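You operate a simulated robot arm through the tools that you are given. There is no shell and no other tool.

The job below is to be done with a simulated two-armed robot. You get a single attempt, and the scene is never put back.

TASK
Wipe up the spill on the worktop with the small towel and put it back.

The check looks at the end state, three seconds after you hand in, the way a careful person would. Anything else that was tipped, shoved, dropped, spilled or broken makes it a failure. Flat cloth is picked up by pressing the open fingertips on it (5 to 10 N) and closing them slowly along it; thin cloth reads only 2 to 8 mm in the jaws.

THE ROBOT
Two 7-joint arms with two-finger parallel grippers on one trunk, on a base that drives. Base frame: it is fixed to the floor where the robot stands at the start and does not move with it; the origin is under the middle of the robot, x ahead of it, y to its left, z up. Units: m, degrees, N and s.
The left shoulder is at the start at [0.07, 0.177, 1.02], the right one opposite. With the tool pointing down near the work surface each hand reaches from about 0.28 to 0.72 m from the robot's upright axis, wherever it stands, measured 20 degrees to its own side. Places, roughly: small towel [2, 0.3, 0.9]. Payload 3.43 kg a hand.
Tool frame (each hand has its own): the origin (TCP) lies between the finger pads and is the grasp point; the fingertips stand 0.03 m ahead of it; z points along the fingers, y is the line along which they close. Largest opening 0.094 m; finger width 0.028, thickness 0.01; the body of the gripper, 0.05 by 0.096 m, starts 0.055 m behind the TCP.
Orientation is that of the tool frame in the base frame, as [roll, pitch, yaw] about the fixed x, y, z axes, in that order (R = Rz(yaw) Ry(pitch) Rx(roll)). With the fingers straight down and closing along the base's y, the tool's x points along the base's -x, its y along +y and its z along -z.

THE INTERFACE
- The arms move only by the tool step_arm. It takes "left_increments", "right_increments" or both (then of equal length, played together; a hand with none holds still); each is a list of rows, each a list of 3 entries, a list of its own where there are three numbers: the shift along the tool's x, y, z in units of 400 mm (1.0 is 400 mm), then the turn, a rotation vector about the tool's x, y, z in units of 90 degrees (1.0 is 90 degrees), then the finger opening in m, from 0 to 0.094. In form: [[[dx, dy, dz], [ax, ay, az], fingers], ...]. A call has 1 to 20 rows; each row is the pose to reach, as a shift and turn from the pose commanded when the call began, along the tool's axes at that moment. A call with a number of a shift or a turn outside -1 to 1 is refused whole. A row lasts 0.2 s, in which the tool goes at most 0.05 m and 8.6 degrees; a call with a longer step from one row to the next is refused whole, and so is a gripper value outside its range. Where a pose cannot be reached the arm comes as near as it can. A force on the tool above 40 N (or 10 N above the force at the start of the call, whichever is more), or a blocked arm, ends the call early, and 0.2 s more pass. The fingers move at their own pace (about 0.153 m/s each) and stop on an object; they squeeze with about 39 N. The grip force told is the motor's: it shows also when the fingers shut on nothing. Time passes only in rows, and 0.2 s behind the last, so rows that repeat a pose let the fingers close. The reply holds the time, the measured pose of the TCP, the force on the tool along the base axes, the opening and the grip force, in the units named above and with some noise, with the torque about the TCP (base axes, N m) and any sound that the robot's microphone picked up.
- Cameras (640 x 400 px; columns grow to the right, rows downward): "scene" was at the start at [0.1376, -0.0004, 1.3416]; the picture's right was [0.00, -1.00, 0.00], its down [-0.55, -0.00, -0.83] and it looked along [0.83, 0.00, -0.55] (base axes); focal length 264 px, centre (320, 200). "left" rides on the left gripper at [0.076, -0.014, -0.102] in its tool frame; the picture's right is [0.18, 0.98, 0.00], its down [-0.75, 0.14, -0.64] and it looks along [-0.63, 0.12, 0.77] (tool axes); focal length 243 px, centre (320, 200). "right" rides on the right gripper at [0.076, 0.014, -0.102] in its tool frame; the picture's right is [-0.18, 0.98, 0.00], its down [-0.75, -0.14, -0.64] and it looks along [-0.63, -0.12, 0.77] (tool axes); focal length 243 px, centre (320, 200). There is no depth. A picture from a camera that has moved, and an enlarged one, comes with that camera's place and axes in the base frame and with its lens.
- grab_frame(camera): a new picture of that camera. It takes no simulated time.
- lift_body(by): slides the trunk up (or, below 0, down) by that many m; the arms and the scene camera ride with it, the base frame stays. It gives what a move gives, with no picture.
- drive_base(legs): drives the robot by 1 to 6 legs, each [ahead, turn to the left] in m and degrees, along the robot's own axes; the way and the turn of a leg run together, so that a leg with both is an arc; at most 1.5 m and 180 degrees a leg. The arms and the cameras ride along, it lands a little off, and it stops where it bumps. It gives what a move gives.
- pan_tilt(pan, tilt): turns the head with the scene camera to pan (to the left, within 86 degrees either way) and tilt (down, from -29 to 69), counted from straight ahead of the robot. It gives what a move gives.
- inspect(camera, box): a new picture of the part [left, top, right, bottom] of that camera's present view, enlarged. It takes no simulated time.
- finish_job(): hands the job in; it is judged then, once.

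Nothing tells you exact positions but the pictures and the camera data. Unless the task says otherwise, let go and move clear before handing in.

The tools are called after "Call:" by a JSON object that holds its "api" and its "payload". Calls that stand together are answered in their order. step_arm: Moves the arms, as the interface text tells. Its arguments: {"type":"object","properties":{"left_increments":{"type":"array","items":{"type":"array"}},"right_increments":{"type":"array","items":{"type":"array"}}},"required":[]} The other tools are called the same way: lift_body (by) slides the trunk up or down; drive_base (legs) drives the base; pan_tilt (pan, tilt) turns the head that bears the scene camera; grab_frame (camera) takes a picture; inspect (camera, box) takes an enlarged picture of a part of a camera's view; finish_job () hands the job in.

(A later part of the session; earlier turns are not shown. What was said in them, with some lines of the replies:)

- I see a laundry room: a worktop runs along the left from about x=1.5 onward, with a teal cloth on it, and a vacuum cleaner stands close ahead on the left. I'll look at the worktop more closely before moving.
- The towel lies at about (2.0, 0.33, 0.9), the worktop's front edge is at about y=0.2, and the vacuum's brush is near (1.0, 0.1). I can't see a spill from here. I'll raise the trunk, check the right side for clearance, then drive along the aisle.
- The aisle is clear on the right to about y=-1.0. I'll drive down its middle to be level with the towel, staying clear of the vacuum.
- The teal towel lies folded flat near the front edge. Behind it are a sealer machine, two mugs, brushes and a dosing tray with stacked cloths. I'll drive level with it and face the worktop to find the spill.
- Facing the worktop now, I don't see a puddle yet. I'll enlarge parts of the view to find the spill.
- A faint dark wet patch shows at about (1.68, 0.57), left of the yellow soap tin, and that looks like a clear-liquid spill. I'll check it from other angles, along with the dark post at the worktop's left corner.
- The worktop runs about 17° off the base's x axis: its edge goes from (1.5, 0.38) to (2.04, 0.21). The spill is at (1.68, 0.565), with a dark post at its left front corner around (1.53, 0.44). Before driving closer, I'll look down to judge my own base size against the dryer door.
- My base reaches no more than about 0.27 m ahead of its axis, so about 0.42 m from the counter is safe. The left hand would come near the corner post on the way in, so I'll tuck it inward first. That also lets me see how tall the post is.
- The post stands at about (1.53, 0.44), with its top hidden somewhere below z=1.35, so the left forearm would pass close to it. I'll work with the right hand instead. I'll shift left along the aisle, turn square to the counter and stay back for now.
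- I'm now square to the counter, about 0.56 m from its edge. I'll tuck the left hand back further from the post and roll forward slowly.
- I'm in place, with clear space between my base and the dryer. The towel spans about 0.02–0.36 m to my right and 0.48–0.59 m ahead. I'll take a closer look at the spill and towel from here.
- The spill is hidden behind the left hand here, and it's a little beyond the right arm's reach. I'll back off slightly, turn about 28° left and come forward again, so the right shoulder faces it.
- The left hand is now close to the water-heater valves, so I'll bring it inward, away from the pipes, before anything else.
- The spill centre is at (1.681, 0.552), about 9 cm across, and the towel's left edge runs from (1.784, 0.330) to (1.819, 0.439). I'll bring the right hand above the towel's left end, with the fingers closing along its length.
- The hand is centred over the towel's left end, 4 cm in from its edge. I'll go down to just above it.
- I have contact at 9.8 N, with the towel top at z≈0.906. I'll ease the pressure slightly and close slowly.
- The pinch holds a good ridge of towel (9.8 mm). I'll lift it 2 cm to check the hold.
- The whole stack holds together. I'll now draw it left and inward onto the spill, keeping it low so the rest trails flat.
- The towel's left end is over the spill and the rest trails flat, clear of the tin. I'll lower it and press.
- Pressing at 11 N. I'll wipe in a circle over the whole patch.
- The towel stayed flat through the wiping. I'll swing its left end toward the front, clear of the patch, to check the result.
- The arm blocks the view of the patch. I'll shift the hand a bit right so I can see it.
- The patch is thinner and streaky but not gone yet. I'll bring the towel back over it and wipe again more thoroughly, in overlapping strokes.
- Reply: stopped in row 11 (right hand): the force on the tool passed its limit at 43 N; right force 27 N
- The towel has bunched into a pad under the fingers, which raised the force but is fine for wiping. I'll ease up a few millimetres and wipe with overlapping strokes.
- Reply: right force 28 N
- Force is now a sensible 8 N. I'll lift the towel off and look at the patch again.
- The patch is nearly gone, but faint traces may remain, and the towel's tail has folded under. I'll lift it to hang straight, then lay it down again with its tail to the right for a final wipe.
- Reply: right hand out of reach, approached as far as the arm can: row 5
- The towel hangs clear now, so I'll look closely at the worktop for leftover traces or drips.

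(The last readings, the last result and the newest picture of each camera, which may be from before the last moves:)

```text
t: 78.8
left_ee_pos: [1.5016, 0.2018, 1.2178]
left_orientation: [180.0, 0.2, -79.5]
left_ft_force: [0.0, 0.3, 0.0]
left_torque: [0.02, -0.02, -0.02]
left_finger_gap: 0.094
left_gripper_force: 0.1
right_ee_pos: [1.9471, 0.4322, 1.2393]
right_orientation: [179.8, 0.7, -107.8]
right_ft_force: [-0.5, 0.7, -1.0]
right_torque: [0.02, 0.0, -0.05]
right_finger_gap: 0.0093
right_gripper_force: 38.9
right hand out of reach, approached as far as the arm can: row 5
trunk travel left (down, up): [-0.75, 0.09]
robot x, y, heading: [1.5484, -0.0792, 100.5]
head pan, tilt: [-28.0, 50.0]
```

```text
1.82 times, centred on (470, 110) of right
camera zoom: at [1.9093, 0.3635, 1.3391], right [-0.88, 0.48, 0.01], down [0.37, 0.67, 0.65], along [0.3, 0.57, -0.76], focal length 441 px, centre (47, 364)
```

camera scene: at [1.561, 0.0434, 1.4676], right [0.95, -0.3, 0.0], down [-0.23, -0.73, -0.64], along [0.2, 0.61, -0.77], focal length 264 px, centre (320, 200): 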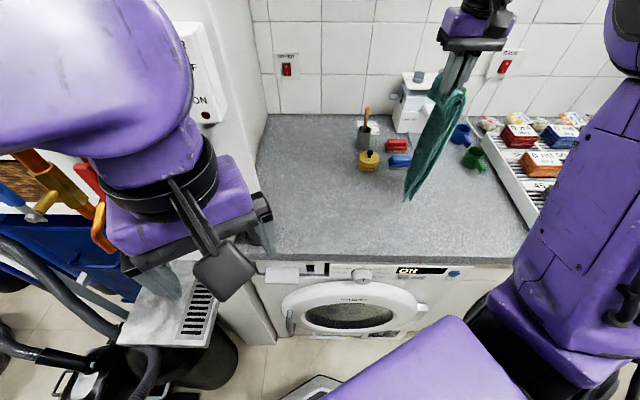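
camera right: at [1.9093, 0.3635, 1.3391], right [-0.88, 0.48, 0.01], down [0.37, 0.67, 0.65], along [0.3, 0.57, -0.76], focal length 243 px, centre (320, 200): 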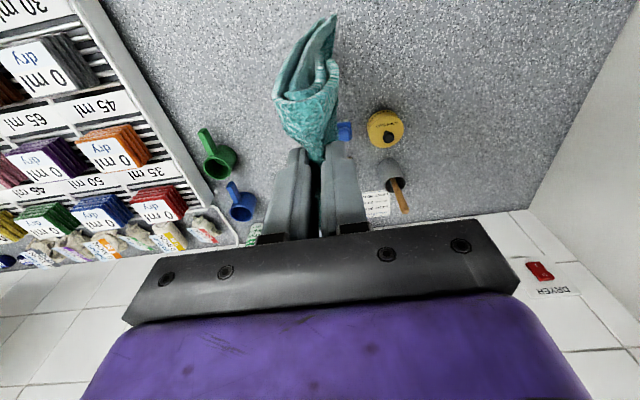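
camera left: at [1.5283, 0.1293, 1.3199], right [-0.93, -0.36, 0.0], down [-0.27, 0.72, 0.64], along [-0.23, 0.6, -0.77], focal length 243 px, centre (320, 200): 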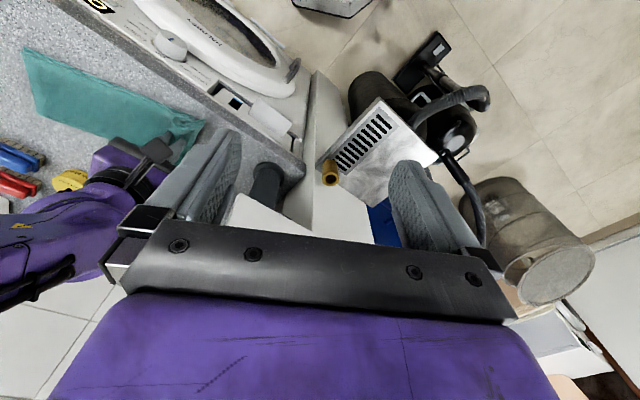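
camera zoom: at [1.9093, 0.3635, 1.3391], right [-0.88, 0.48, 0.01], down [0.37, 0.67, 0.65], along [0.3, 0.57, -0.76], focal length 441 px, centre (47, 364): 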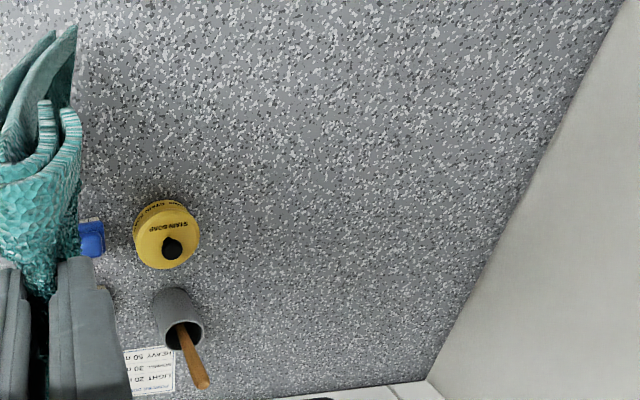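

The patch looks almost entirely gone, with perhaps the faintest streaks. I'll lay the towel down with its tail to the right and do one more light wipe to be sure.

Call:
{"api": "step_arm", "payload": {"right_increments": [[[-0.01, 0.091, 0.006], [0, 0, 0], 0.0], [[-0.02, 0.181, 0.025], [0, 0, 0], 0.0], [[-0.03, 0.268, 0.056], [0, 0, 0], 0.0], [[-0.04, 0.35, 0.098], [0, 0, 0], 0.0], [[-0.049, 0.426, 0.151], [0, 0, 0], 0.0], [[-0.057, 0.495, 0.214], [0, 0, 0], 0.0], [[-0.063, 0.555, 0.286], [0, 0, 0], 0.0], [[-0.069, 0.606, 0.365], [0, 0, 0], 0.0], [[-0.074, 0.647, 0.451], [0, 0, 0], 0.0], [[-0.077, 0.676, 0.541], [0, 0, 0], 0.0], [[-0.079, 0.694, 0.635], [0, 0, 0], 0.0], [[-0.08, 0.7, 0.7], [0, 0, 0], 0.0], [[-0.08, 0.7, 0.7], [0, 0, 0], 0.0]]}}

Call:
{"api": "grab_frame", "payload": {"camera": "scene"}}

Call:
{"api": "grab_frame", "payload": {"camera": "right"}}

```text
t: 81.6
left_ee_pos: [1.5009, 0.2025, 1.2186]
left_orientation: [180.0, 0.1, -79.6]
left_ft_force: [-1.0, 0.3, 0.2]
left_torque: [0.01, 0.02, 0.02]
left_finger_gap: 0.0941
left_gripper_force: 0.1
right_ee_pos: [1.6878, 0.5523, 0.9621]
right_orientation: [179.6, 0.7, -107.8]
right_ft_force: [0.5, 0.0, 1.6]
right_torque: [0.02, 0.0, -0.03]
right_finger_gap: 0.0095
right_gripper_force: 39.0
trunk travel left (down, up): [-0.75, 0.09]
robot x, y, heading: [1.5481, -0.0795, 100.2]
head pan, tilt: [-28.0, 50.0]
```

```text
taken
camera scene: at [1.5617, 0.0428, 1.4676], right [0.95, -0.3, 0.0], down [-0.23, -0.73, -0.64], along [0.19, 0.61, -0.77], focal length 264 px, centre (320, 200)
```

scene: 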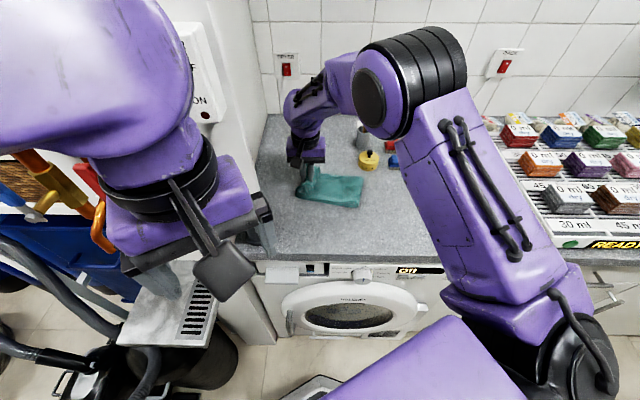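

```text
taken
camera right: at [1.6505, 0.4825, 1.0638], right [-0.88, 0.48, 0.01], down [0.37, 0.67, 0.65], along [0.3, 0.58, -0.76], focal length 243 px, centre (320, 200)
```

right: 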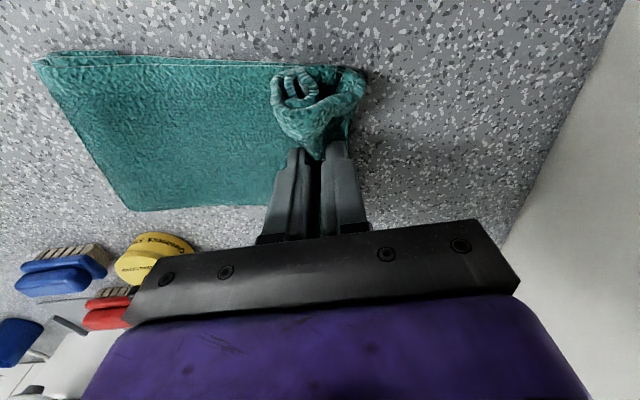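

The towel landed partly folded, which is fine for wiping. I'll press down gently.

Call:
{"api": "step_arm", "payload": {"right_increments": [[[0, 0, 0.01], [0, 0, 0], 0.0], [[0, 0, 0.018], [0, 0, 0], 0.0], [[0, 0, 0.018], [0, 0, 0], 0.0]]}}

```text
t: 82.4
left_ee_pos: [1.502, 0.2014, 1.2183]
left_orientation: [-180.0, 0.1, -79.7]
left_ft_force: [1.1, -0.6, 0.1]
left_torque: [0.01, 0.01, -0.02]
left_finger_gap: 0.094
left_gripper_force: 0.1
right_ee_pos: [1.6876, 0.5526, 0.9551]
right_orientation: [179.6, 0.7, -107.8]
right_ft_force: [0.1, 0.8, 5.4]
right_torque: [0.05, 0.05, -0.01]
right_finger_gap: 0.0094
right_gripper_force: 38.6
trunk travel left (down, up): [-0.75, 0.09]
robot x, y, heading: [1.5458, -0.0783, 100.4]
head pan, tilt: [-28.0, 50.0]
```

Call:
{"api": "step_arm", "payload": {"right_increments": [[[0, 0.06, 0.006], [0, 0, 0], 0.0], [[0, 0.14, 0.006], [0, 0, 0], 0.0], [[-0.06, 0.14, 0.006], [0, 0, 0], 0.0], [[-0.06, 0.06, 0.006], [0, 0, 0], 0.0], [[-0.06, -0.02, 0.006], [0, 0, 0], 0.0], [[-0.06, -0.1, 0.006], [0, 0, 0], 0.0], [[-0.12, -0.1, 0.006], [0, 0, 0], 0.0], [[-0.13, -0.02, 0.006], [0, 0, 0], 0.0], [[-0.13, 0.06, 0.006], [0, 0, 0], 0.0], [[-0.12, 0.13, 0.006], [0, 0, 0], 0.0], [[-0.05, 0.14, 0.006], [0, 0, 0], 0.0], [[0.03, 0.14, 0.006], [0, 0, 0], 0.0], [[0.1, 0.14, 0.006], [0, 0, 0], 0.0], [[0.11, 0.06, 0.006], [0, 0, 0], 0.0], [[0.11, -0.02, 0.006], [0, 0, 0], 0.0], [[0.1, -0.1, 0.006], [0, 0, 0], 0.0], [[0.03, -0.1, 0.006], [0, 0, 0], 0.0], [[0.03, -0.02, 0.006], [0, 0, 0], 0.0], [[0.03, 0.06, 0.006], [0, 0, 0], 0.0], [[0.03, 0.13, 0.006], [0, 0, 0], 0.0]]}}

Call:
{"api": "grab_frame", "payload": {"camera": "scene"}}

Call:
{"api": "grab_frame", "payload": {"camera": "right"}}

```text
t: 86.6
left_ee_pos: [1.5009, 0.2008, 1.2183]
left_orientation: [180.0, 0.1, -79.7]
left_ft_force: [-0.5, -0.2, 0.2]
left_torque: [0.02, 0.02, 0.01]
left_finger_gap: 0.0939
left_gripper_force: 0.0
right_ee_pos: [1.6381, 0.5542, 0.9499]
right_orientation: [179.6, 0.7, -107.8]
right_ft_force: [1.8, -0.8, 9.7]
right_torque: [-0.09, -0.09, -0.01]
right_finger_gap: 0.0098
right_gripper_force: 38.8
trunk travel left (down, up): [-0.75, 0.09]
robot x, y, heading: [1.5517, -0.078, 100.2]
head pan, tilt: [-28.0, 50.0]
```

```text
taken
camera scene: at [1.5618, 0.0421, 1.4677], right [0.95, -0.3, 0.0], down [-0.23, -0.73, -0.64], along [0.19, 0.61, -0.77], focal length 264 px, centre (320, 200)
```

scene: 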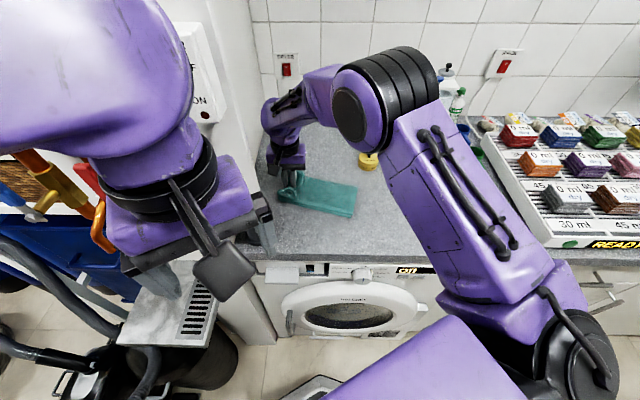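

```text
taken
camera right: at [1.6006, 0.4859, 1.0519], right [-0.88, 0.48, 0.01], down [0.37, 0.66, 0.65], along [0.3, 0.58, -0.76], focal length 243 px, centre (320, 200)
```

right: 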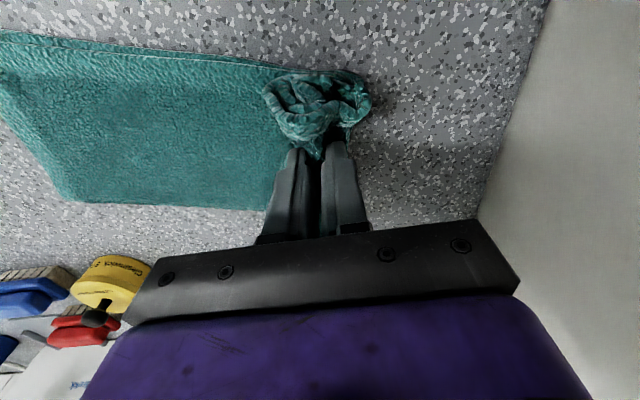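

Pressure was good throughout. I'll lift the towel, swing it toward its home spot at the front, and check the worktop again.

Call:
{"api": "step_arm", "payload": {"right_increments": [[[0, 0, -0.1], [0, 0, 0], 0.0], [[0.05, -0.03, -0.2], [0, 0, 0], 0.0], [[0.125, -0.08, -0.275], [0, 0, 0], 0.0], [[0.2, -0.15, -0.35], [0, 0, 0], 0.0], [[0.25, -0.24, -0.425], [0, 0, 0], 0.0], [[0.2725, -0.33, -0.5], [0, 0, 0], 0.0], [[0.2725, -0.4125, -0.5875], [0, 0, 0], 0.0], [[0.2725, -0.5, -0.6625], [0, 0, 0], 0.0], [[0.2725, -0.5875, -0.725], [0, 0, 0], 0.0], [[0.2725, -0.5875, -0.725], [0, 0, 0], 0.0], [[0.2725, -0.5875, -0.725], [0, 0, 0], 0.0]]}}

Call:
{"api": "grab_frame", "payload": {"camera": "scene"}}

Call:
{"api": "inspect", "payload": {"camera": "scene", "box": [255, 155, 355, 225]}}

Call:
{"api": "inspect", "payload": {"camera": "scene", "box": [275, 160, 335, 200]}}

Call:
{"api": "grab_frame", "payload": {"camera": "right"}}

```text
refused: row 4 steps farther than a row can; nothing moved
```

```text
taken
camera scene: at [1.5618, 0.0421, 1.4677], right [0.95, -0.3, 0.0], down [-0.23, -0.73, -0.64], along [0.19, 0.61, -0.77], focal length 264 px, centre (320, 200)
```

scene: 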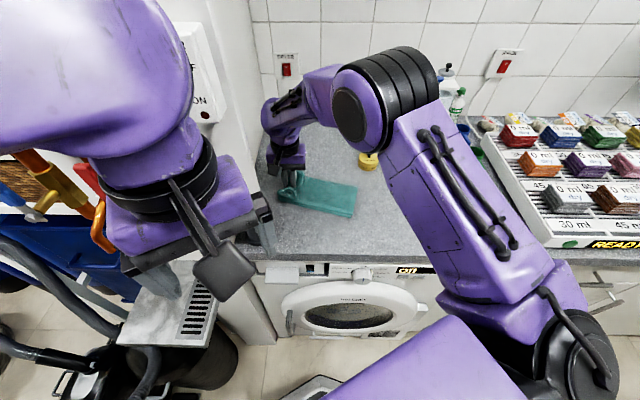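

```text
5.71 times, centred on (305, 190) of scene
camera zoom: at [1.5618, 0.0421, 1.4677], right [0.95, -0.3, 0.0], down [-0.23, -0.73, -0.64], along [0.19, 0.61, -0.77], focal length 1512 px, centre (406, 257)
```

zoom: 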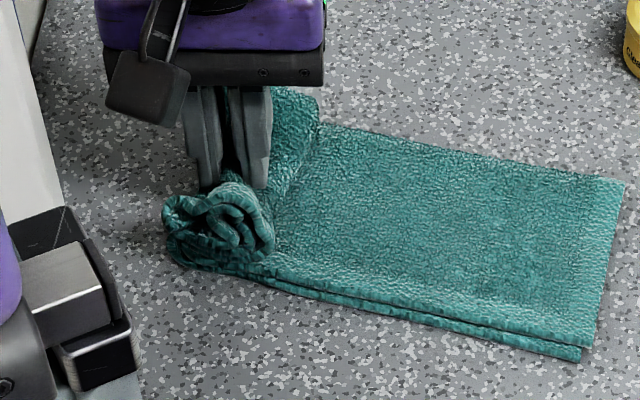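

```text
10.00 times, centred on (305, 180) of scene
camera zoom: at [1.5618, 0.0421, 1.4677], right [0.95, -0.3, 0.0], down [-0.23, -0.73, -0.64], along [0.19, 0.61, -0.77], focal length 2645 px, centre (470, 400)
```

zoom: 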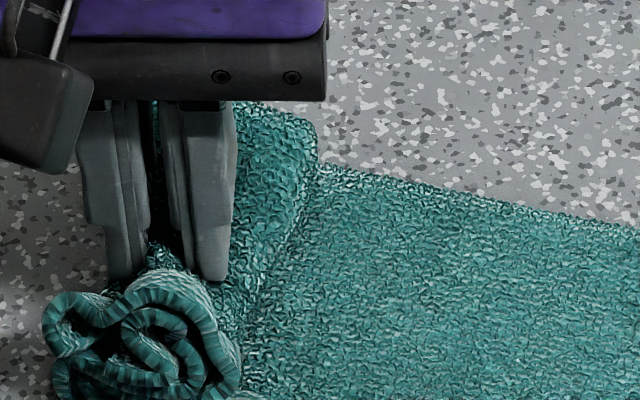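

```text
taken
camera right: at [1.6006, 0.4859, 1.0519], right [-0.88, 0.48, 0.01], down [0.37, 0.66, 0.65], along [0.3, 0.58, -0.76], focal length 243 px, centre (320, 200)
```

right: 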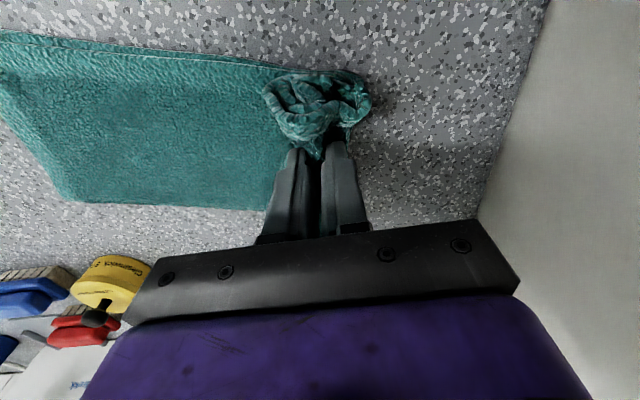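

The move was refused because one step was too long, and nothing moved. The towel's tail now lies neatly to the right. I'll repeat the lift with smaller steps.

Call:
{"api": "step_arm", "payload": {"right_increments": [[[0, 0, -0.1], [0, 0, 0], 0.0], [[0.05, -0.02, -0.19], [0, 0, 0], 0.0], [[0.11, -0.06, -0.265], [0, 0, 0], 0.0], [[0.17, -0.12, -0.33], [0, 0, 0], 0.0], [[0.22, -0.19, -0.39], [0, 0, 0], 0.0], [[0.26, -0.265, -0.45], [0, 0, 0], 0.0], [[0.2725, -0.345, -0.52], [0, 0, 0], 0.0], [[0.2725, -0.425, -0.59], [0, 0, 0], 0.0], [[0.2725, -0.505, -0.66], [0, 0, 0], 0.0], [[0.2725, -0.5875, -0.725], [0, 0, 0], 0.0], [[0.2725, -0.5875, -0.725], [0, 0, 0], 0.0], [[0.2725, -0.5875, -0.725], [0, 0, 0], 0.0]]}}

Call:
{"api": "grab_frame", "payload": {"camera": "scene"}}

Call:
{"api": "inspect", "payload": {"camera": "scene", "box": [255, 155, 355, 225]}}

Call:
{"api": "inspect", "payload": {"camera": "scene", "box": [275, 160, 335, 200]}}

Call:
{"api": "grab_frame", "payload": {"camera": "right"}}

```text
t: 89.2
left_ee_pos: [1.5018, 0.2026, 1.2183]
left_orientation: [180.0, 0.1, -79.6]
left_ft_force: [-0.2, 0.3, 0.5]
left_torque: [0.0, 0.03, -0.01]
left_finger_gap: 0.0938
left_gripper_force: 0.0
right_ee_pos: [1.833, 0.3837, 1.236]
right_orientation: [178.8, 0.2, -108.0]
right_ft_force: [0.3, -0.7, -0.4]
right_torque: [-0.04, 0.01, -0.04]
right_finger_gap: 0.0092
right_gripper_force: 38.8
right hand out of reach, approached as far as the arm can: row 8, 9, 10, 11, 12
trunk travel left (down, up): [-0.75, 0.09]
robot x, y, heading: [1.5481, -0.0768, 100.4]
head pan, tilt: [-28.0, 50.0]
```

```text
taken
camera scene: at [1.5618, 0.0439, 1.4675], right [0.95, -0.3, 0.0], down [-0.23, -0.73, -0.64], along [0.19, 0.61, -0.77], focal length 264 px, centre (320, 200)
```

scene: 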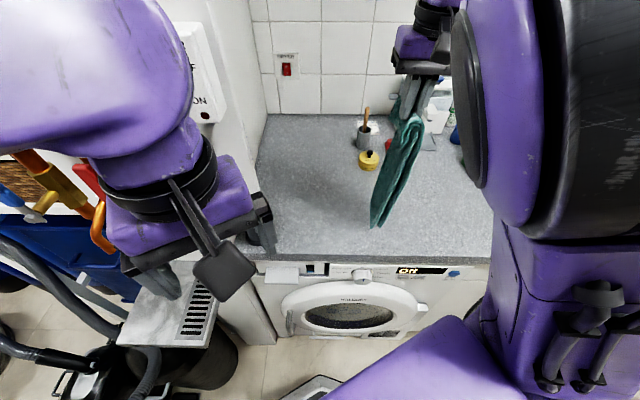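

```text
5.71 times, centred on (305, 190) of scene
camera zoom: at [1.5618, 0.0439, 1.4675], right [0.95, -0.3, 0.0], down [-0.23, -0.73, -0.64], along [0.19, 0.61, -0.77], focal length 1512 px, centre (406, 257)
```

zoom: 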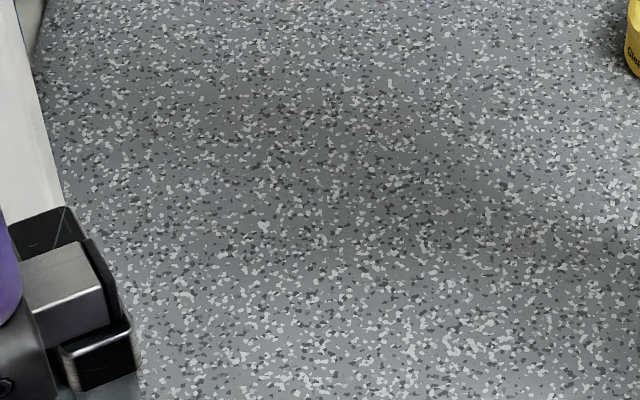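

```text
10.00 times, centred on (305, 180) of scene
camera zoom: at [1.5618, 0.0439, 1.4675], right [0.95, -0.3, 0.0], down [-0.23, -0.73, -0.64], along [0.19, 0.61, -0.77], focal length 2645 px, centre (470, 400)
```

zoom: 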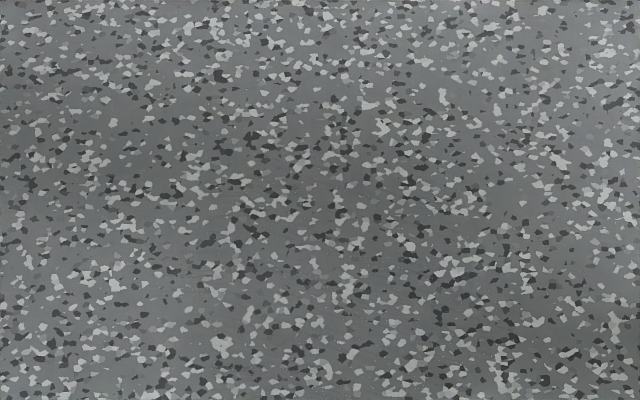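

```text
taken
camera right: at [1.7975, 0.3153, 1.3382], right [-0.88, 0.48, 0.02], down [0.38, 0.67, 0.64], along [0.29, 0.57, -0.77], focal length 243 px, centre (320, 200)
```

right: 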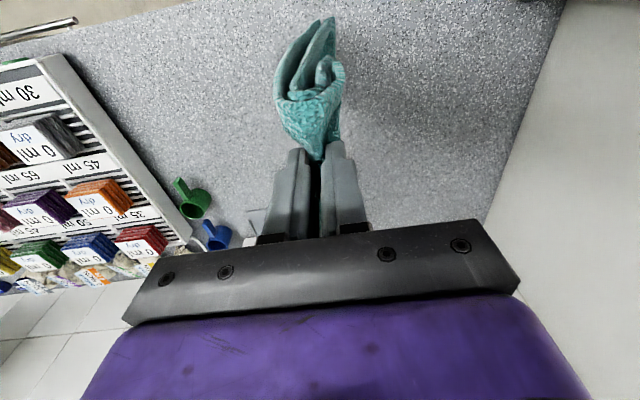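

The spill is gone, and only the arm's soft shadow remains. I'll carry the hanging towel to its right-hand end position over its home spot.

Call:
{"api": "step_arm", "payload": {"right_increments": [[[0, -0.07, 0], [0, 0, 0], 0.0], [[0, -0.15, 0], [0, 0, 0], 0.0], [[0, -0.23, 0], [0, 0, 0], 0.0], [[0, -0.31, 0], [0, 0, 0], 0.0], [[0, -0.39, 0], [0, 0, 0], 0.0], [[0, -0.47, 0], [0, 0, 0], 0.0], [[0, -0.55, 0], [0, 0, 0], 0.0], [[0, -0.62, 0], [0, 0, 0], 0.0], [[0, -0.67, 0], [0, 0, 0], 0.0], [[0, -0.71, 0], [0, 0, 0], 0.0], [[0, -0.74, 0], [0, 0, 0], 0.0], [[0, -0.74, 0], [0, 0, 0], 0.0], [[0, -0.74, 0], [0, 0, 0], 0.0], [[0, -0.74, 0], [0, 0, 0], 0.0]]}}

Call:
{"api": "grab_frame", "payload": {"camera": "scene"}}

Call:
{"api": "grab_frame", "payload": {"camera": "right"}}

```text
t: 92.2
left_ee_pos: [1.5027, 0.203, 1.2182]
left_orientation: [180.0, 0.1, -79.7]
left_ft_force: [-0.3, 0.3, -0.1]
left_torque: [-0.04, 0.0, -0.02]
left_finger_gap: 0.0938
left_gripper_force: 0.0
right_ee_pos: [2.1114, 0.2924, 1.2352]
right_orientation: [179.6, 0.6, -107.8]
right_ft_force: [-0.3, -0.2, -0.7]
right_torque: [-0.01, 0.03, -0.01]
right_finger_gap: 0.0094
right_gripper_force: 38.6
trunk travel left (down, up): [-0.75, 0.09]
robot x, y, heading: [1.5478, -0.0746, 100.4]
head pan, tilt: [-28.0, 50.0]
```

```text
taken
camera scene: at [1.5623, 0.0436, 1.4675], right [0.95, -0.3, 0.0], down [-0.23, -0.73, -0.64], along [0.19, 0.61, -0.77], focal length 264 px, centre (320, 200)
```

scene: 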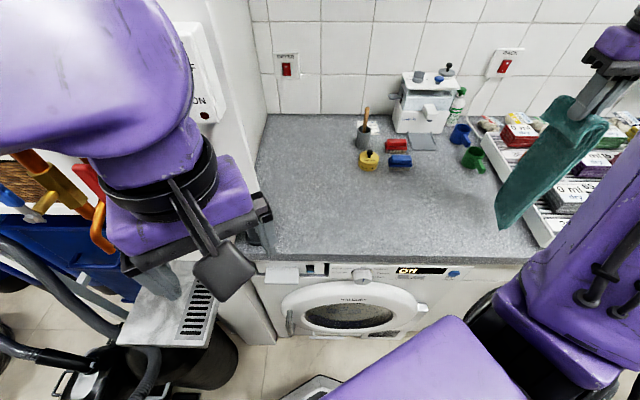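

```text
taken
camera right: at [2.0744, 0.223, 1.3378], right [-0.88, 0.48, 0.01], down [0.37, 0.67, 0.65], along [0.3, 0.57, -0.76], focal length 243 px, centre (320, 200)
```

right: 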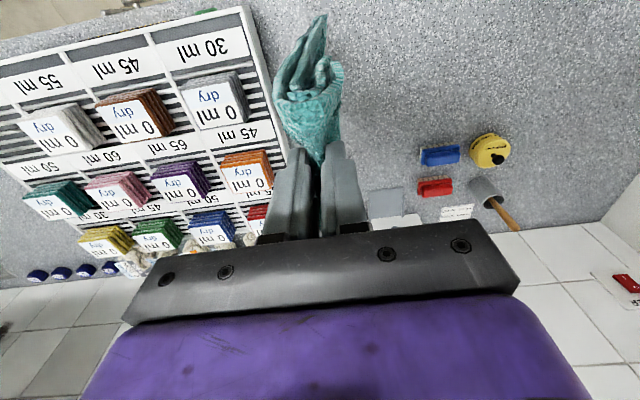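

The towel hangs straight over the right end of its home spot. I'll lower it so the end touches, then lay it down moving left.

Call:
{"api": "step_arm", "payload": {"right_increments": [[[0, -0.02, 0.05], [0, 0, 0], 0.0], [[0.005, -0.0375, 0.1125], [0, 0, 0], 0.0], [[0.01, 0.022, 0.164], [0, 0, 0], 0.0], [[0.012, 0.082, 0.215], [0, 0, 0], 0.0], [[0.012, 0.142, 0.266], [0, 0, 0], 0.0], [[0.012, 0.201, 0.317], [0, 0, 0], 0.0], [[0.012, 0.261, 0.368], [0, 0, 0], 0.0], [[0.012, 0.321, 0.419], [0, 0, 0], 0.0], [[0.012, 0.38, 0.47], [0, 0, 0], 0.0], [[0.012, 0.44, 0.521], [0, 0, 0], 0.0], [[0.012, 0.5, 0.572], [0, 0, 0], 0.0], [[0.012, 0.56, 0.624], [0, 0, 0], 0.0], [[0.012, 0.619, 0.675], [0, 0, 0], 0.0], [[0.012, 0.679, 0.715], [0, 0, 0], 0.0], [[0.012, 0.679, 0.715], [0, 0, 0], 0.0]]}}

Call:
{"api": "grab_frame", "payload": {"camera": "scene"}}

Call:
{"api": "grab_frame", "payload": {"camera": "right"}}

Call:
{"api": "inspect", "payload": {"camera": "scene", "box": [340, 150, 520, 260]}}

```text
t: 95.4
left_ee_pos: [1.5023, 0.2019, 1.2197]
left_orientation: [-180.0, 0.1, -79.6]
left_ft_force: [-0.3, 0.4, -0.1]
left_torque: [0.01, 0.03, -0.02]
left_finger_gap: 0.094
left_gripper_force: 0.0
right_ee_pos: [1.8511, 0.3731, 0.9527]
right_orientation: [179.6, 0.7, -107.8]
right_ft_force: [0.3, 0.0, 1.1]
right_torque: [0.0, 0.01, 0.0]
right_finger_gap: 0.0093
right_gripper_force: 38.4
trunk travel left (down, up): [-0.75, 0.09]
robot x, y, heading: [1.5492, -0.0796, 100.4]
head pan, tilt: [-28.0, 50.0]
```

```text
taken
camera scene: at [1.5623, 0.0432, 1.4676], right [0.95, -0.3, 0.0], down [-0.23, -0.73, -0.64], along [0.19, 0.61, -0.77], focal length 264 px, centre (320, 200)
```

scene: 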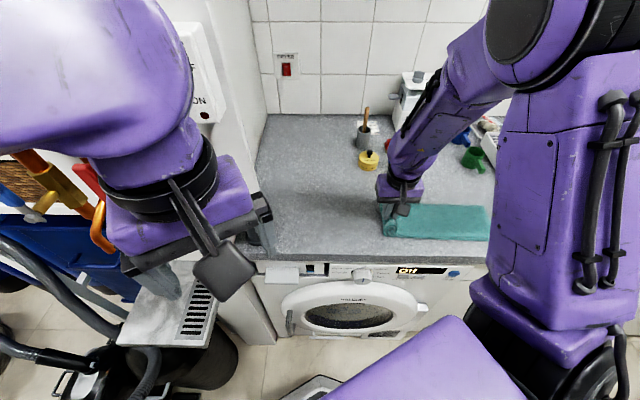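

```text
taken
camera right: at [1.8141, 0.3033, 1.0537], right [-0.88, 0.48, 0.01], down [0.37, 0.67, 0.65], along [0.3, 0.57, -0.76], focal length 243 px, centre (320, 200)
```

right: 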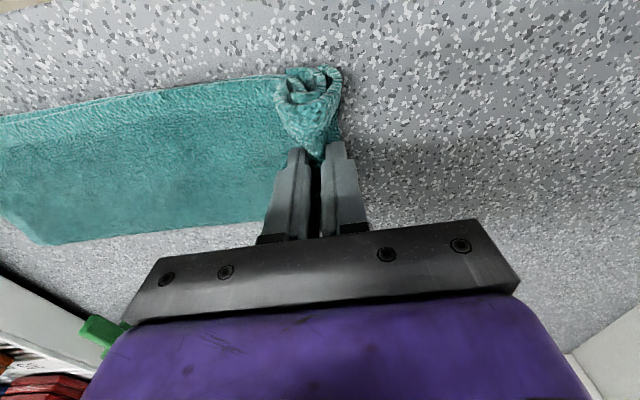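

```text
3.56 times, centred on (430, 205) of scene
camera zoom: at [1.5623, 0.0432, 1.4676], right [0.95, -0.3, 0.0], down [-0.23, -0.73, -0.64], along [0.19, 0.61, -0.77], focal length 940 px, centre (-71, 182)
```

zoom: 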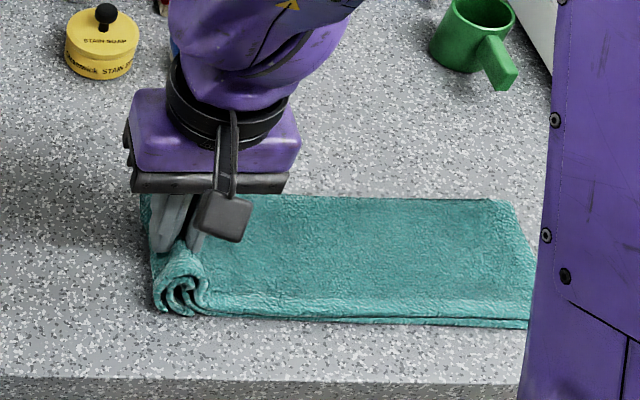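

The towel is laid back nearly in place, with its right end about 4 cm short because of the gathered fold. I'll press it down lightly and open the fingers slowly to spread the fold flat.

Call:
{"api": "step_arm", "payload": {"right_increments": [[[0, 0, 0.008], [0, 0, 0], 0.0], [[0, 0, 0.016], [0, 0, 0], 0.0], [[0, 0, 0.016], [0, 0, 0], 0.0]]}}

```text
t: 96.2
left_ee_pos: [1.5009, 0.2028, 1.2176]
left_orientation: [180.0, 0.1, -79.6]
left_ft_force: [1.1, 0.3, 0.5]
left_torque: [-0.02, 0.01, 0.0]
left_finger_gap: 0.0941
left_gripper_force: 0.2
right_ee_pos: [1.8512, 0.3728, 0.9462]
right_orientation: [179.6, 0.7, -107.9]
right_ft_force: [-0.1, -0.8, 1.1]
right_torque: [0.03, -0.01, -0.03]
right_finger_gap: 0.0093
right_gripper_force: 38.6
trunk travel left (down, up): [-0.75, 0.09]
robot x, y, heading: [1.5477, -0.0774, 100.2]
head pan, tilt: [-28.0, 50.0]
```

Call:
{"api": "step_arm", "payload": {"right_increments": [[[0, 0, 0.008], [0, 0, 0], 0.0], [[0, 0, 0.018], [0, 0, 0], 0.0], [[0, 0, 0.018], [0, 0, 0], 0.0]]}}

```text
t: 97.0
left_ee_pos: [1.5018, 0.202, 1.2184]
left_orientation: [180.0, 0.2, -79.6]
left_ft_force: [0.6, 0.4, -0.4]
left_torque: [-0.01, 0.02, 0.01]
left_finger_gap: 0.0941
left_gripper_force: 0.1
right_ee_pos: [1.8511, 0.3734, 0.9393]
right_orientation: [179.6, 0.8, -107.7]
right_ft_force: [0.5, 0.9, 12.7]
right_torque: [0.05, 0.06, -0.06]
right_finger_gap: 0.0093
right_gripper_force: 38.9
trunk travel left (down, up): [-0.75, 0.09]
robot x, y, heading: [1.5495, -0.0774, 100.5]
head pan, tilt: [-28.0, 50.0]
```

Call:
{"api": "step_arm", "payload": {"right_increments": [[[0, 0, 0], [0, 0, 0], 0.014], [[0, 0, 0.001], [0, 0, 0], 0.02], [[0, 0, 0.002], [0, 0, 0], 0.026], [[0, 0, 0.003], [0, 0, 0], 0.032], [[0, 0, 0.003], [0, 0, 0], 0.038], [[0, 0, 0.003], [0, 0, 0], 0.044], [[0, 0, 0.003], [0, 0, 0], 0.05], [[0, 0, 0.003], [0, 0, 0], 0.056], [[0, 0, 0.003], [0, 0, 0], 0.062], [[0, 0, 0.003], [0, 0, 0], 0.07], [[0, 0, 0.003], [0, 0, 0], 0.078], [[0, 0, 0.003], [0, 0, 0], 0.086]]}}

Call:
{"api": "grab_frame", "payload": {"camera": "right"}}

Call:
{"api": "inspect", "payload": {"camera": "scene", "box": [340, 150, 520, 260]}}

```text
t: 99.6
left_ee_pos: [1.5004, 0.2022, 1.2194]
left_orientation: [-180.0, 0.1, -79.6]
left_ft_force: [-0.1, -0.7, 0.0]
left_torque: [-0.07, 0.01, 0.02]
left_finger_gap: 0.0939
left_gripper_force: 0.1
right_ee_pos: [1.8506, 0.3736, 0.9392]
right_orientation: [179.7, 0.7, -107.7]
right_ft_force: [-3.6, 0.8, 10.8]
right_torque: [-0.08, -0.35, 0.0]
right_finger_gap: 0.084
right_gripper_force: 0.1
trunk travel left (down, up): [-0.75, 0.09]
robot x, y, heading: [1.5505, -0.0769, 100.4]
head pan, tilt: [-28.0, 50.0]
```

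```text
taken
camera right: at [1.8128, 0.3049, 1.0396], right [-0.88, 0.48, 0.01], down [0.37, 0.67, 0.65], along [0.3, 0.58, -0.76], focal length 243 px, centre (320, 200)
```

right: 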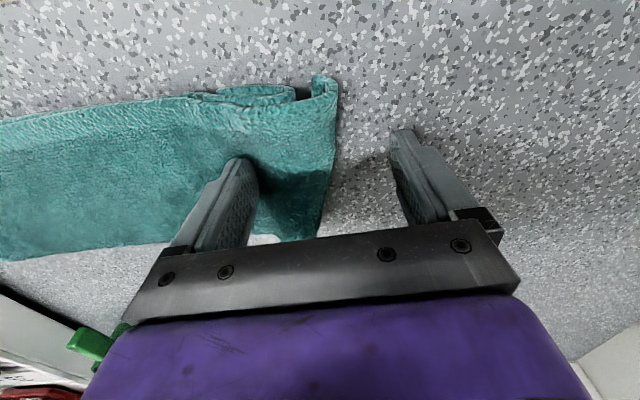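

```text
3.56 times, centred on (430, 205) of scene
camera zoom: at [1.5601, 0.0427, 1.4677], right [0.95, -0.3, 0.0], down [-0.23, -0.73, -0.64], along [0.2, 0.61, -0.77], focal length 940 px, centre (-71, 182)
```

zoom: 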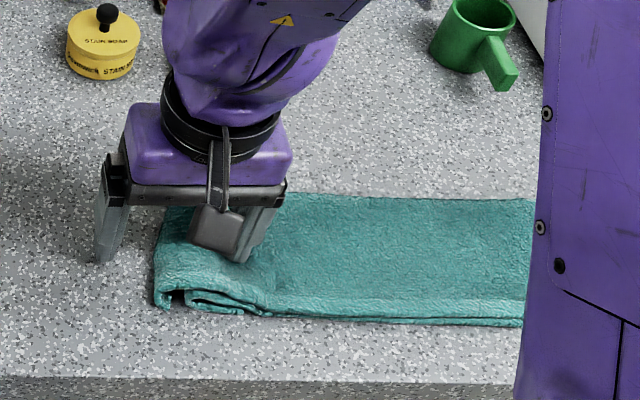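

The grip is released and a small fold remains at the left end. I'll lift clear and look.

Call:
{"api": "step_arm", "payload": {"right_increments": [[[0, 0, -0.05], [0, 0, 0], 0.086], [[0, 0, -0.15], [0, 0, 0], 0.086], [[0, 0, -0.25], [0, 0, 0], 0.06], [[-0.05, 0, -0.3], [0, 0, 0], 0.03], [[-0.1, 0, -0.35], [0, 0, 0], 0.01], [[-0.1, 0, -0.35], [0, 0, 0], 0.01]]}}

Call:
{"api": "grab_frame", "payload": {"camera": "right"}}

Call:
{"api": "inspect", "payload": {"camera": "scene", "box": [340, 150, 520, 260]}}

```text
t: 101.0
left_ee_pos: [1.5025, 0.2011, 1.2176]
left_orientation: [-180.0, 0.1, -79.7]
left_ft_force: [0.0, -0.4, 0.3]
left_torque: [0.02, -0.02, -0.03]
left_finger_gap: 0.094
left_gripper_force: 0.0
right_ee_pos: [1.8625, 0.4101, 1.0808]
right_orientation: [179.6, 0.7, -107.8]
right_ft_force: [-0.3, 0.8, -0.9]
right_torque: [-0.01, 0.01, -0.01]
right_finger_gap: 0.0097
right_gripper_force: 0.1
trunk travel left (down, up): [-0.75, 0.09]
robot x, y, heading: [1.545, -0.0799, 100.4]
head pan, tilt: [-28.0, 50.0]
```

```text
taken
camera right: at [1.8247, 0.3412, 1.1826], right [-0.88, 0.48, 0.01], down [0.37, 0.67, 0.65], along [0.3, 0.57, -0.76], focal length 243 px, centre (320, 200)
```

right: 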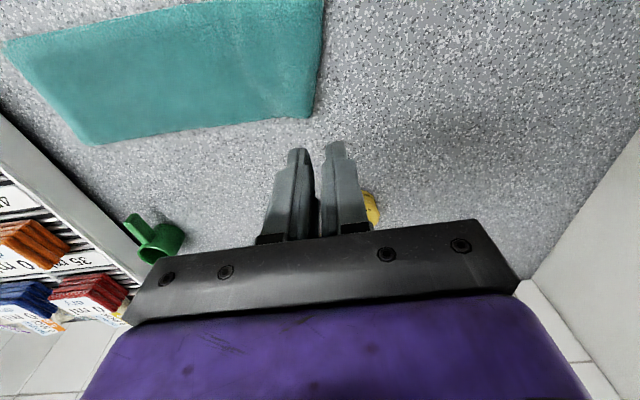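

```text
3.56 times, centred on (430, 205) of scene
camera zoom: at [1.5616, 0.0429, 1.4676], right [0.95, -0.3, 0.0], down [-0.23, -0.73, -0.64], along [0.19, 0.61, -0.77], focal length 940 px, centre (-71, 182)
```

zoom: 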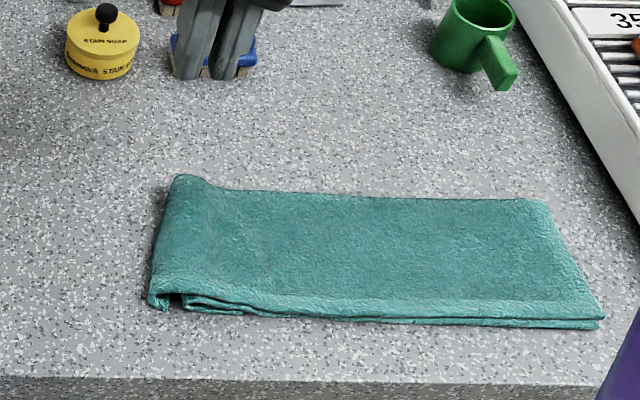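

The towel's right end matches its original spot exactly. The left end is about 3 cm short because of a small tuck, so I'll look at that closely.

Call:
{"api": "inspect", "payload": {"camera": "scene", "box": [370, 185, 430, 245]}}

Call:
{"api": "inspect", "payload": {"camera": "right", "box": [200, 0, 400, 140]}}

Call:
{"api": "inspect", "payload": {"camera": "scene", "box": [260, 140, 400, 240]}}

```text
6.67 times, centred on (400, 215) of scene
camera zoom: at [1.5616, 0.0429, 1.4676], right [0.95, -0.3, 0.0], down [-0.23, -0.73, -0.64], along [0.19, 0.61, -0.77], focal length 1763 px, centre (-213, 100)
```

zoom: 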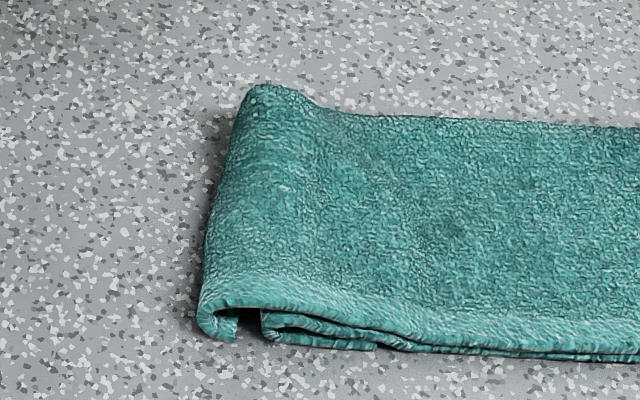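

```text
2.86 times, centred on (300, 70) of right
camera zoom: at [1.8247, 0.3412, 1.1826], right [-0.88, 0.48, 0.01], down [0.37, 0.67, 0.65], along [0.3, 0.57, -0.76], focal length 693 px, centre (377, 571)
```

zoom: 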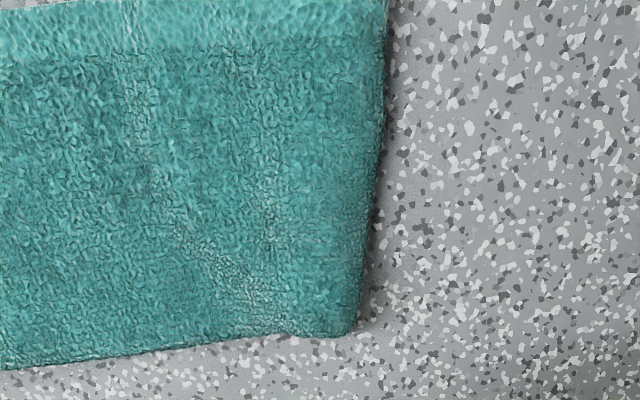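

```text
4.00 times, centred on (330, 190) of scene
camera zoom: at [1.5616, 0.0429, 1.4676], right [0.95, -0.3, 0.0], down [-0.23, -0.73, -0.64], along [0.19, 0.61, -0.77], focal length 1058 px, centre (280, 240)
```

zoom: 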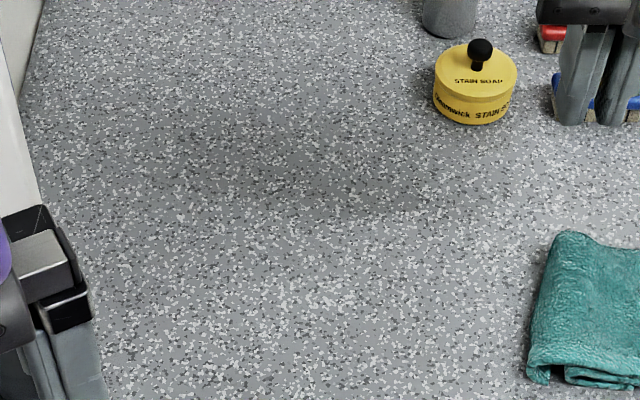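

The left end has just a small tuck and the towel lies in its home place. I'll retract the right hand up and back, then make a final check of the spill area and its surroundings.

Call:
{"api": "step_arm", "payload": {"right_increments": [[[0, 0, -0.1], [0, 0, 0], 0.01], [[0, 0, -0.2], [0, 0, 0], 0.03], [[0, 0, -0.3], [0, 0, 0], 0.06], [[0.1, 0, -0.32], [0, 0, 0], 0.09], [[0.2, 0, -0.32], [0, 0, 0], 0.09], [[0.3, 0, -0.32], [0, 0, 0], 0.09], [[0.4, 0, -0.32], [0, 0, 0], 0.09], [[0.4, 0, -0.32], [0, 0, 0], 0.09]]}}

Call:
{"api": "grab_frame", "payload": {"camera": "scene"}}

Call:
{"api": "inspect", "payload": {"camera": "scene", "box": [255, 140, 375, 230]}}

Call:
{"api": "inspect", "payload": {"camera": "scene", "box": [275, 160, 345, 205]}}

```text
t: 102.8
left_ee_pos: [1.5019, 0.2031, 1.2182]
left_orientation: [180.0, -0.1, -79.6]
left_ft_force: [-0.1, -0.5, -0.3]
left_torque: [-0.05, 0.0, -0.04]
left_finger_gap: 0.0942
left_gripper_force: 0.1
right_ee_pos: [1.8892, 0.3394, 1.1844]
right_orientation: [178.9, 0.3, -108.1]
right_ft_force: [-0.2, 0.1, 1.2]
right_torque: [-0.01, 0.04, 0.0]
right_finger_gap: 0.0899
right_gripper_force: 0.1
right hand out of reach, approached as far as the arm can: row 5, 6, 7, 8
trunk travel left (down, up): [-0.75, 0.09]
robot x, y, heading: [1.5463, -0.0767, 100.5]
head pan, tilt: [-28.0, 50.0]
```

```text
taken
camera scene: at [1.562, 0.0442, 1.4675], right [0.95, -0.3, 0.0], down [-0.23, -0.73, -0.64], along [0.19, 0.61, -0.77], focal length 264 px, centre (320, 200)
```

scene: 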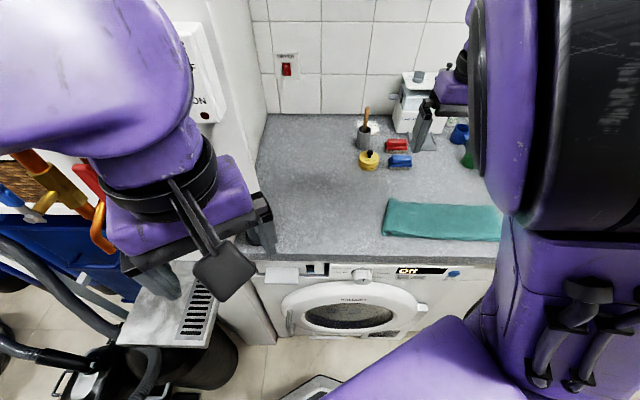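

```text
4.44 times, centred on (315, 185) of scene
camera zoom: at [1.562, 0.0442, 1.4675], right [0.95, -0.3, 0.0], down [-0.23, -0.73, -0.64], along [0.19, 0.61, -0.77], focal length 1176 px, centre (342, 267)
```

zoom: 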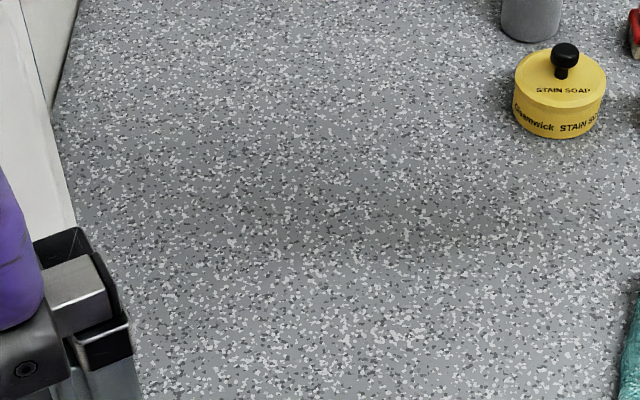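

```text
8.89 times, centred on (310, 182) of scene
camera zoom: at [1.562, 0.0442, 1.4675], right [0.95, -0.3, 0.0], down [-0.23, -0.73, -0.64], along [0.19, 0.61, -0.77], focal length 2351 px, centre (409, 356)
```

zoom: 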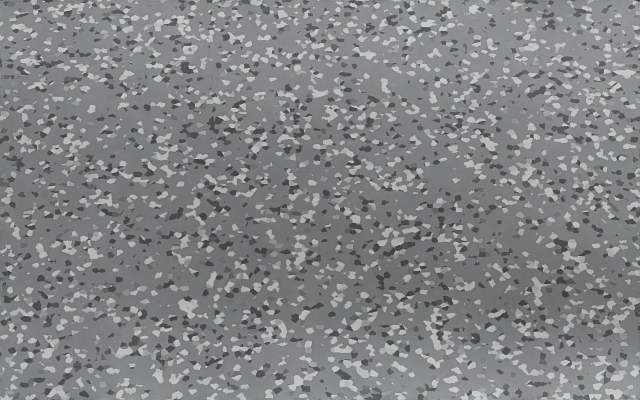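

The worktop is clean where the spill was; only a soft arm shadow shows. The tin, brushes and sealer look undisturbed. I'll back the robot away from the counter and take one last look.

Call:
{"api": "drive_base", "payload": {"legs": [[-0.25, 0]]}}

Call:
{"api": "pan_tilt", "payload": {"pan": -28, "tilt": 40}}

Call:
{"api": "grab_frame", "payload": {"camera": "scene"}}

Call:
{"api": "inspect", "payload": {"camera": "scene", "box": [220, 100, 480, 260]}}

Call:
{"api": "inspect", "payload": {"camera": "scene", "box": [260, 120, 380, 210]}}

```text
t: 104.6
left_ee_pos: [1.5451, -0.0405, 1.2181]
left_orientation: [-179.9, 0.0, -79.0]
left_ft_force: [-0.1, 0.1, -0.3]
left_torque: [0.01, 0.02, 0.03]
left_finger_gap: 0.0942
left_gripper_force: 0.0
right_ee_pos: [1.9305, 0.1015, 1.1832]
right_orientation: [179.0, 0.2, -107.3]
right_ft_force: [0.4, -0.4, 0.4]
right_torque: [0.01, -0.01, 0.02]
right_finger_gap: 0.0899
right_gripper_force: 0.0
trunk travel left (down, up): [-0.75, 0.09]
robot x, y, heading: [1.5956, -0.3231, 100.9]
head pan, tilt: [-28.0, 50.0]
```

```text
t: 105.3
left_ee_pos: [1.5451, -0.0416, 1.2193]
left_orientation: [180.0, 0.1, -79.1]
left_ft_force: [0.4, -0.4, 0.3]
left_torque: [0.0, 0.0, 0.01]
left_finger_gap: 0.0941
left_gripper_force: 0.1
right_ee_pos: [1.9291, 0.0992, 1.1839]
right_orientation: [178.8, 0.2, -107.3]
right_ft_force: [-0.5, -0.1, 1.0]
right_torque: [0.02, 0.01, 0.0]
right_finger_gap: 0.09
right_gripper_force: 0.1
trunk travel left (down, up): [-0.75, 0.09]
robot x, y, heading: [1.5928, -0.3229, 100.9]
head pan, tilt: [-28.0, 40.0]
```

```text
taken
camera scene: at [1.6087, -0.1914, 1.4818], right [0.96, -0.29, 0.0], down [-0.19, -0.61, -0.77], along [0.22, 0.73, -0.64], focal length 264 px, centre (320, 200)
```

scene: 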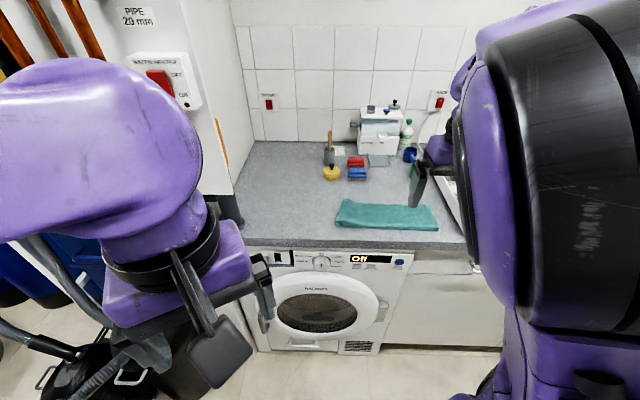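

```text
2.46 times, centred on (350, 180) of scene
camera zoom: at [1.6087, -0.1914, 1.4818], right [0.96, -0.29, 0.0], down [-0.19, -0.61, -0.77], along [0.22, 0.73, -0.64], focal length 651 px, centre (246, 249)
```

zoom: 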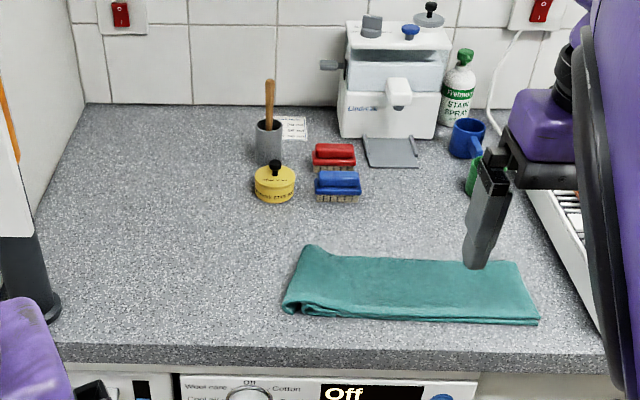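

```text
4.44 times, centred on (320, 165) of scene
camera zoom: at [1.6087, -0.1914, 1.4818], right [0.96, -0.29, 0.0], down [-0.19, -0.61, -0.77], along [0.22, 0.73, -0.64], focal length 1176 px, centre (320, 356)
```

zoom: 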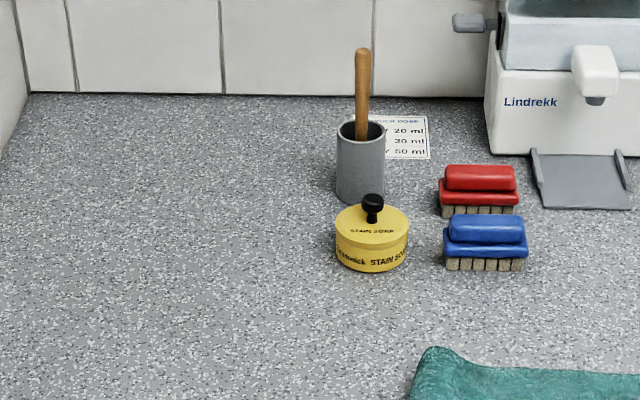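

The spill is gone, and the towel is lying back in its place, released. The surrounding objects are where they were, the hands are clear and the dryer still reads "Off". I'm handing the job in.

Call:
{"api": "finish_job", "payload": {}}

```text
The job is handed in.
```

I wiped up the spill and put the towel back, then handed the job in. No result has come back, so this is based on what the cameras showed at the end.

- **Spill:** It was a clear patch about 9 cm across, left of the yellow soap tin. The first pass left streaks, so I wiped it twice more, and the last close-up showed clean worktop there.
- **Towel:** It's back in its original spot and released. The right end lines up with where it started. The left end stops about 3 cm short because of a small tuck, which I left rather than risk disturbing the rest.
- **Surroundings:** Everything I could see on the worktop was where it had been. My arm hid much of the cloth rack in the final pictures, but the hand stayed well above it.

While pressing for the second wipe, the force went past its limit at 43 N because the towel had bunched. I eased off and carried on.

Both hands are clear of the worktop and the robot is backed away from the counter.
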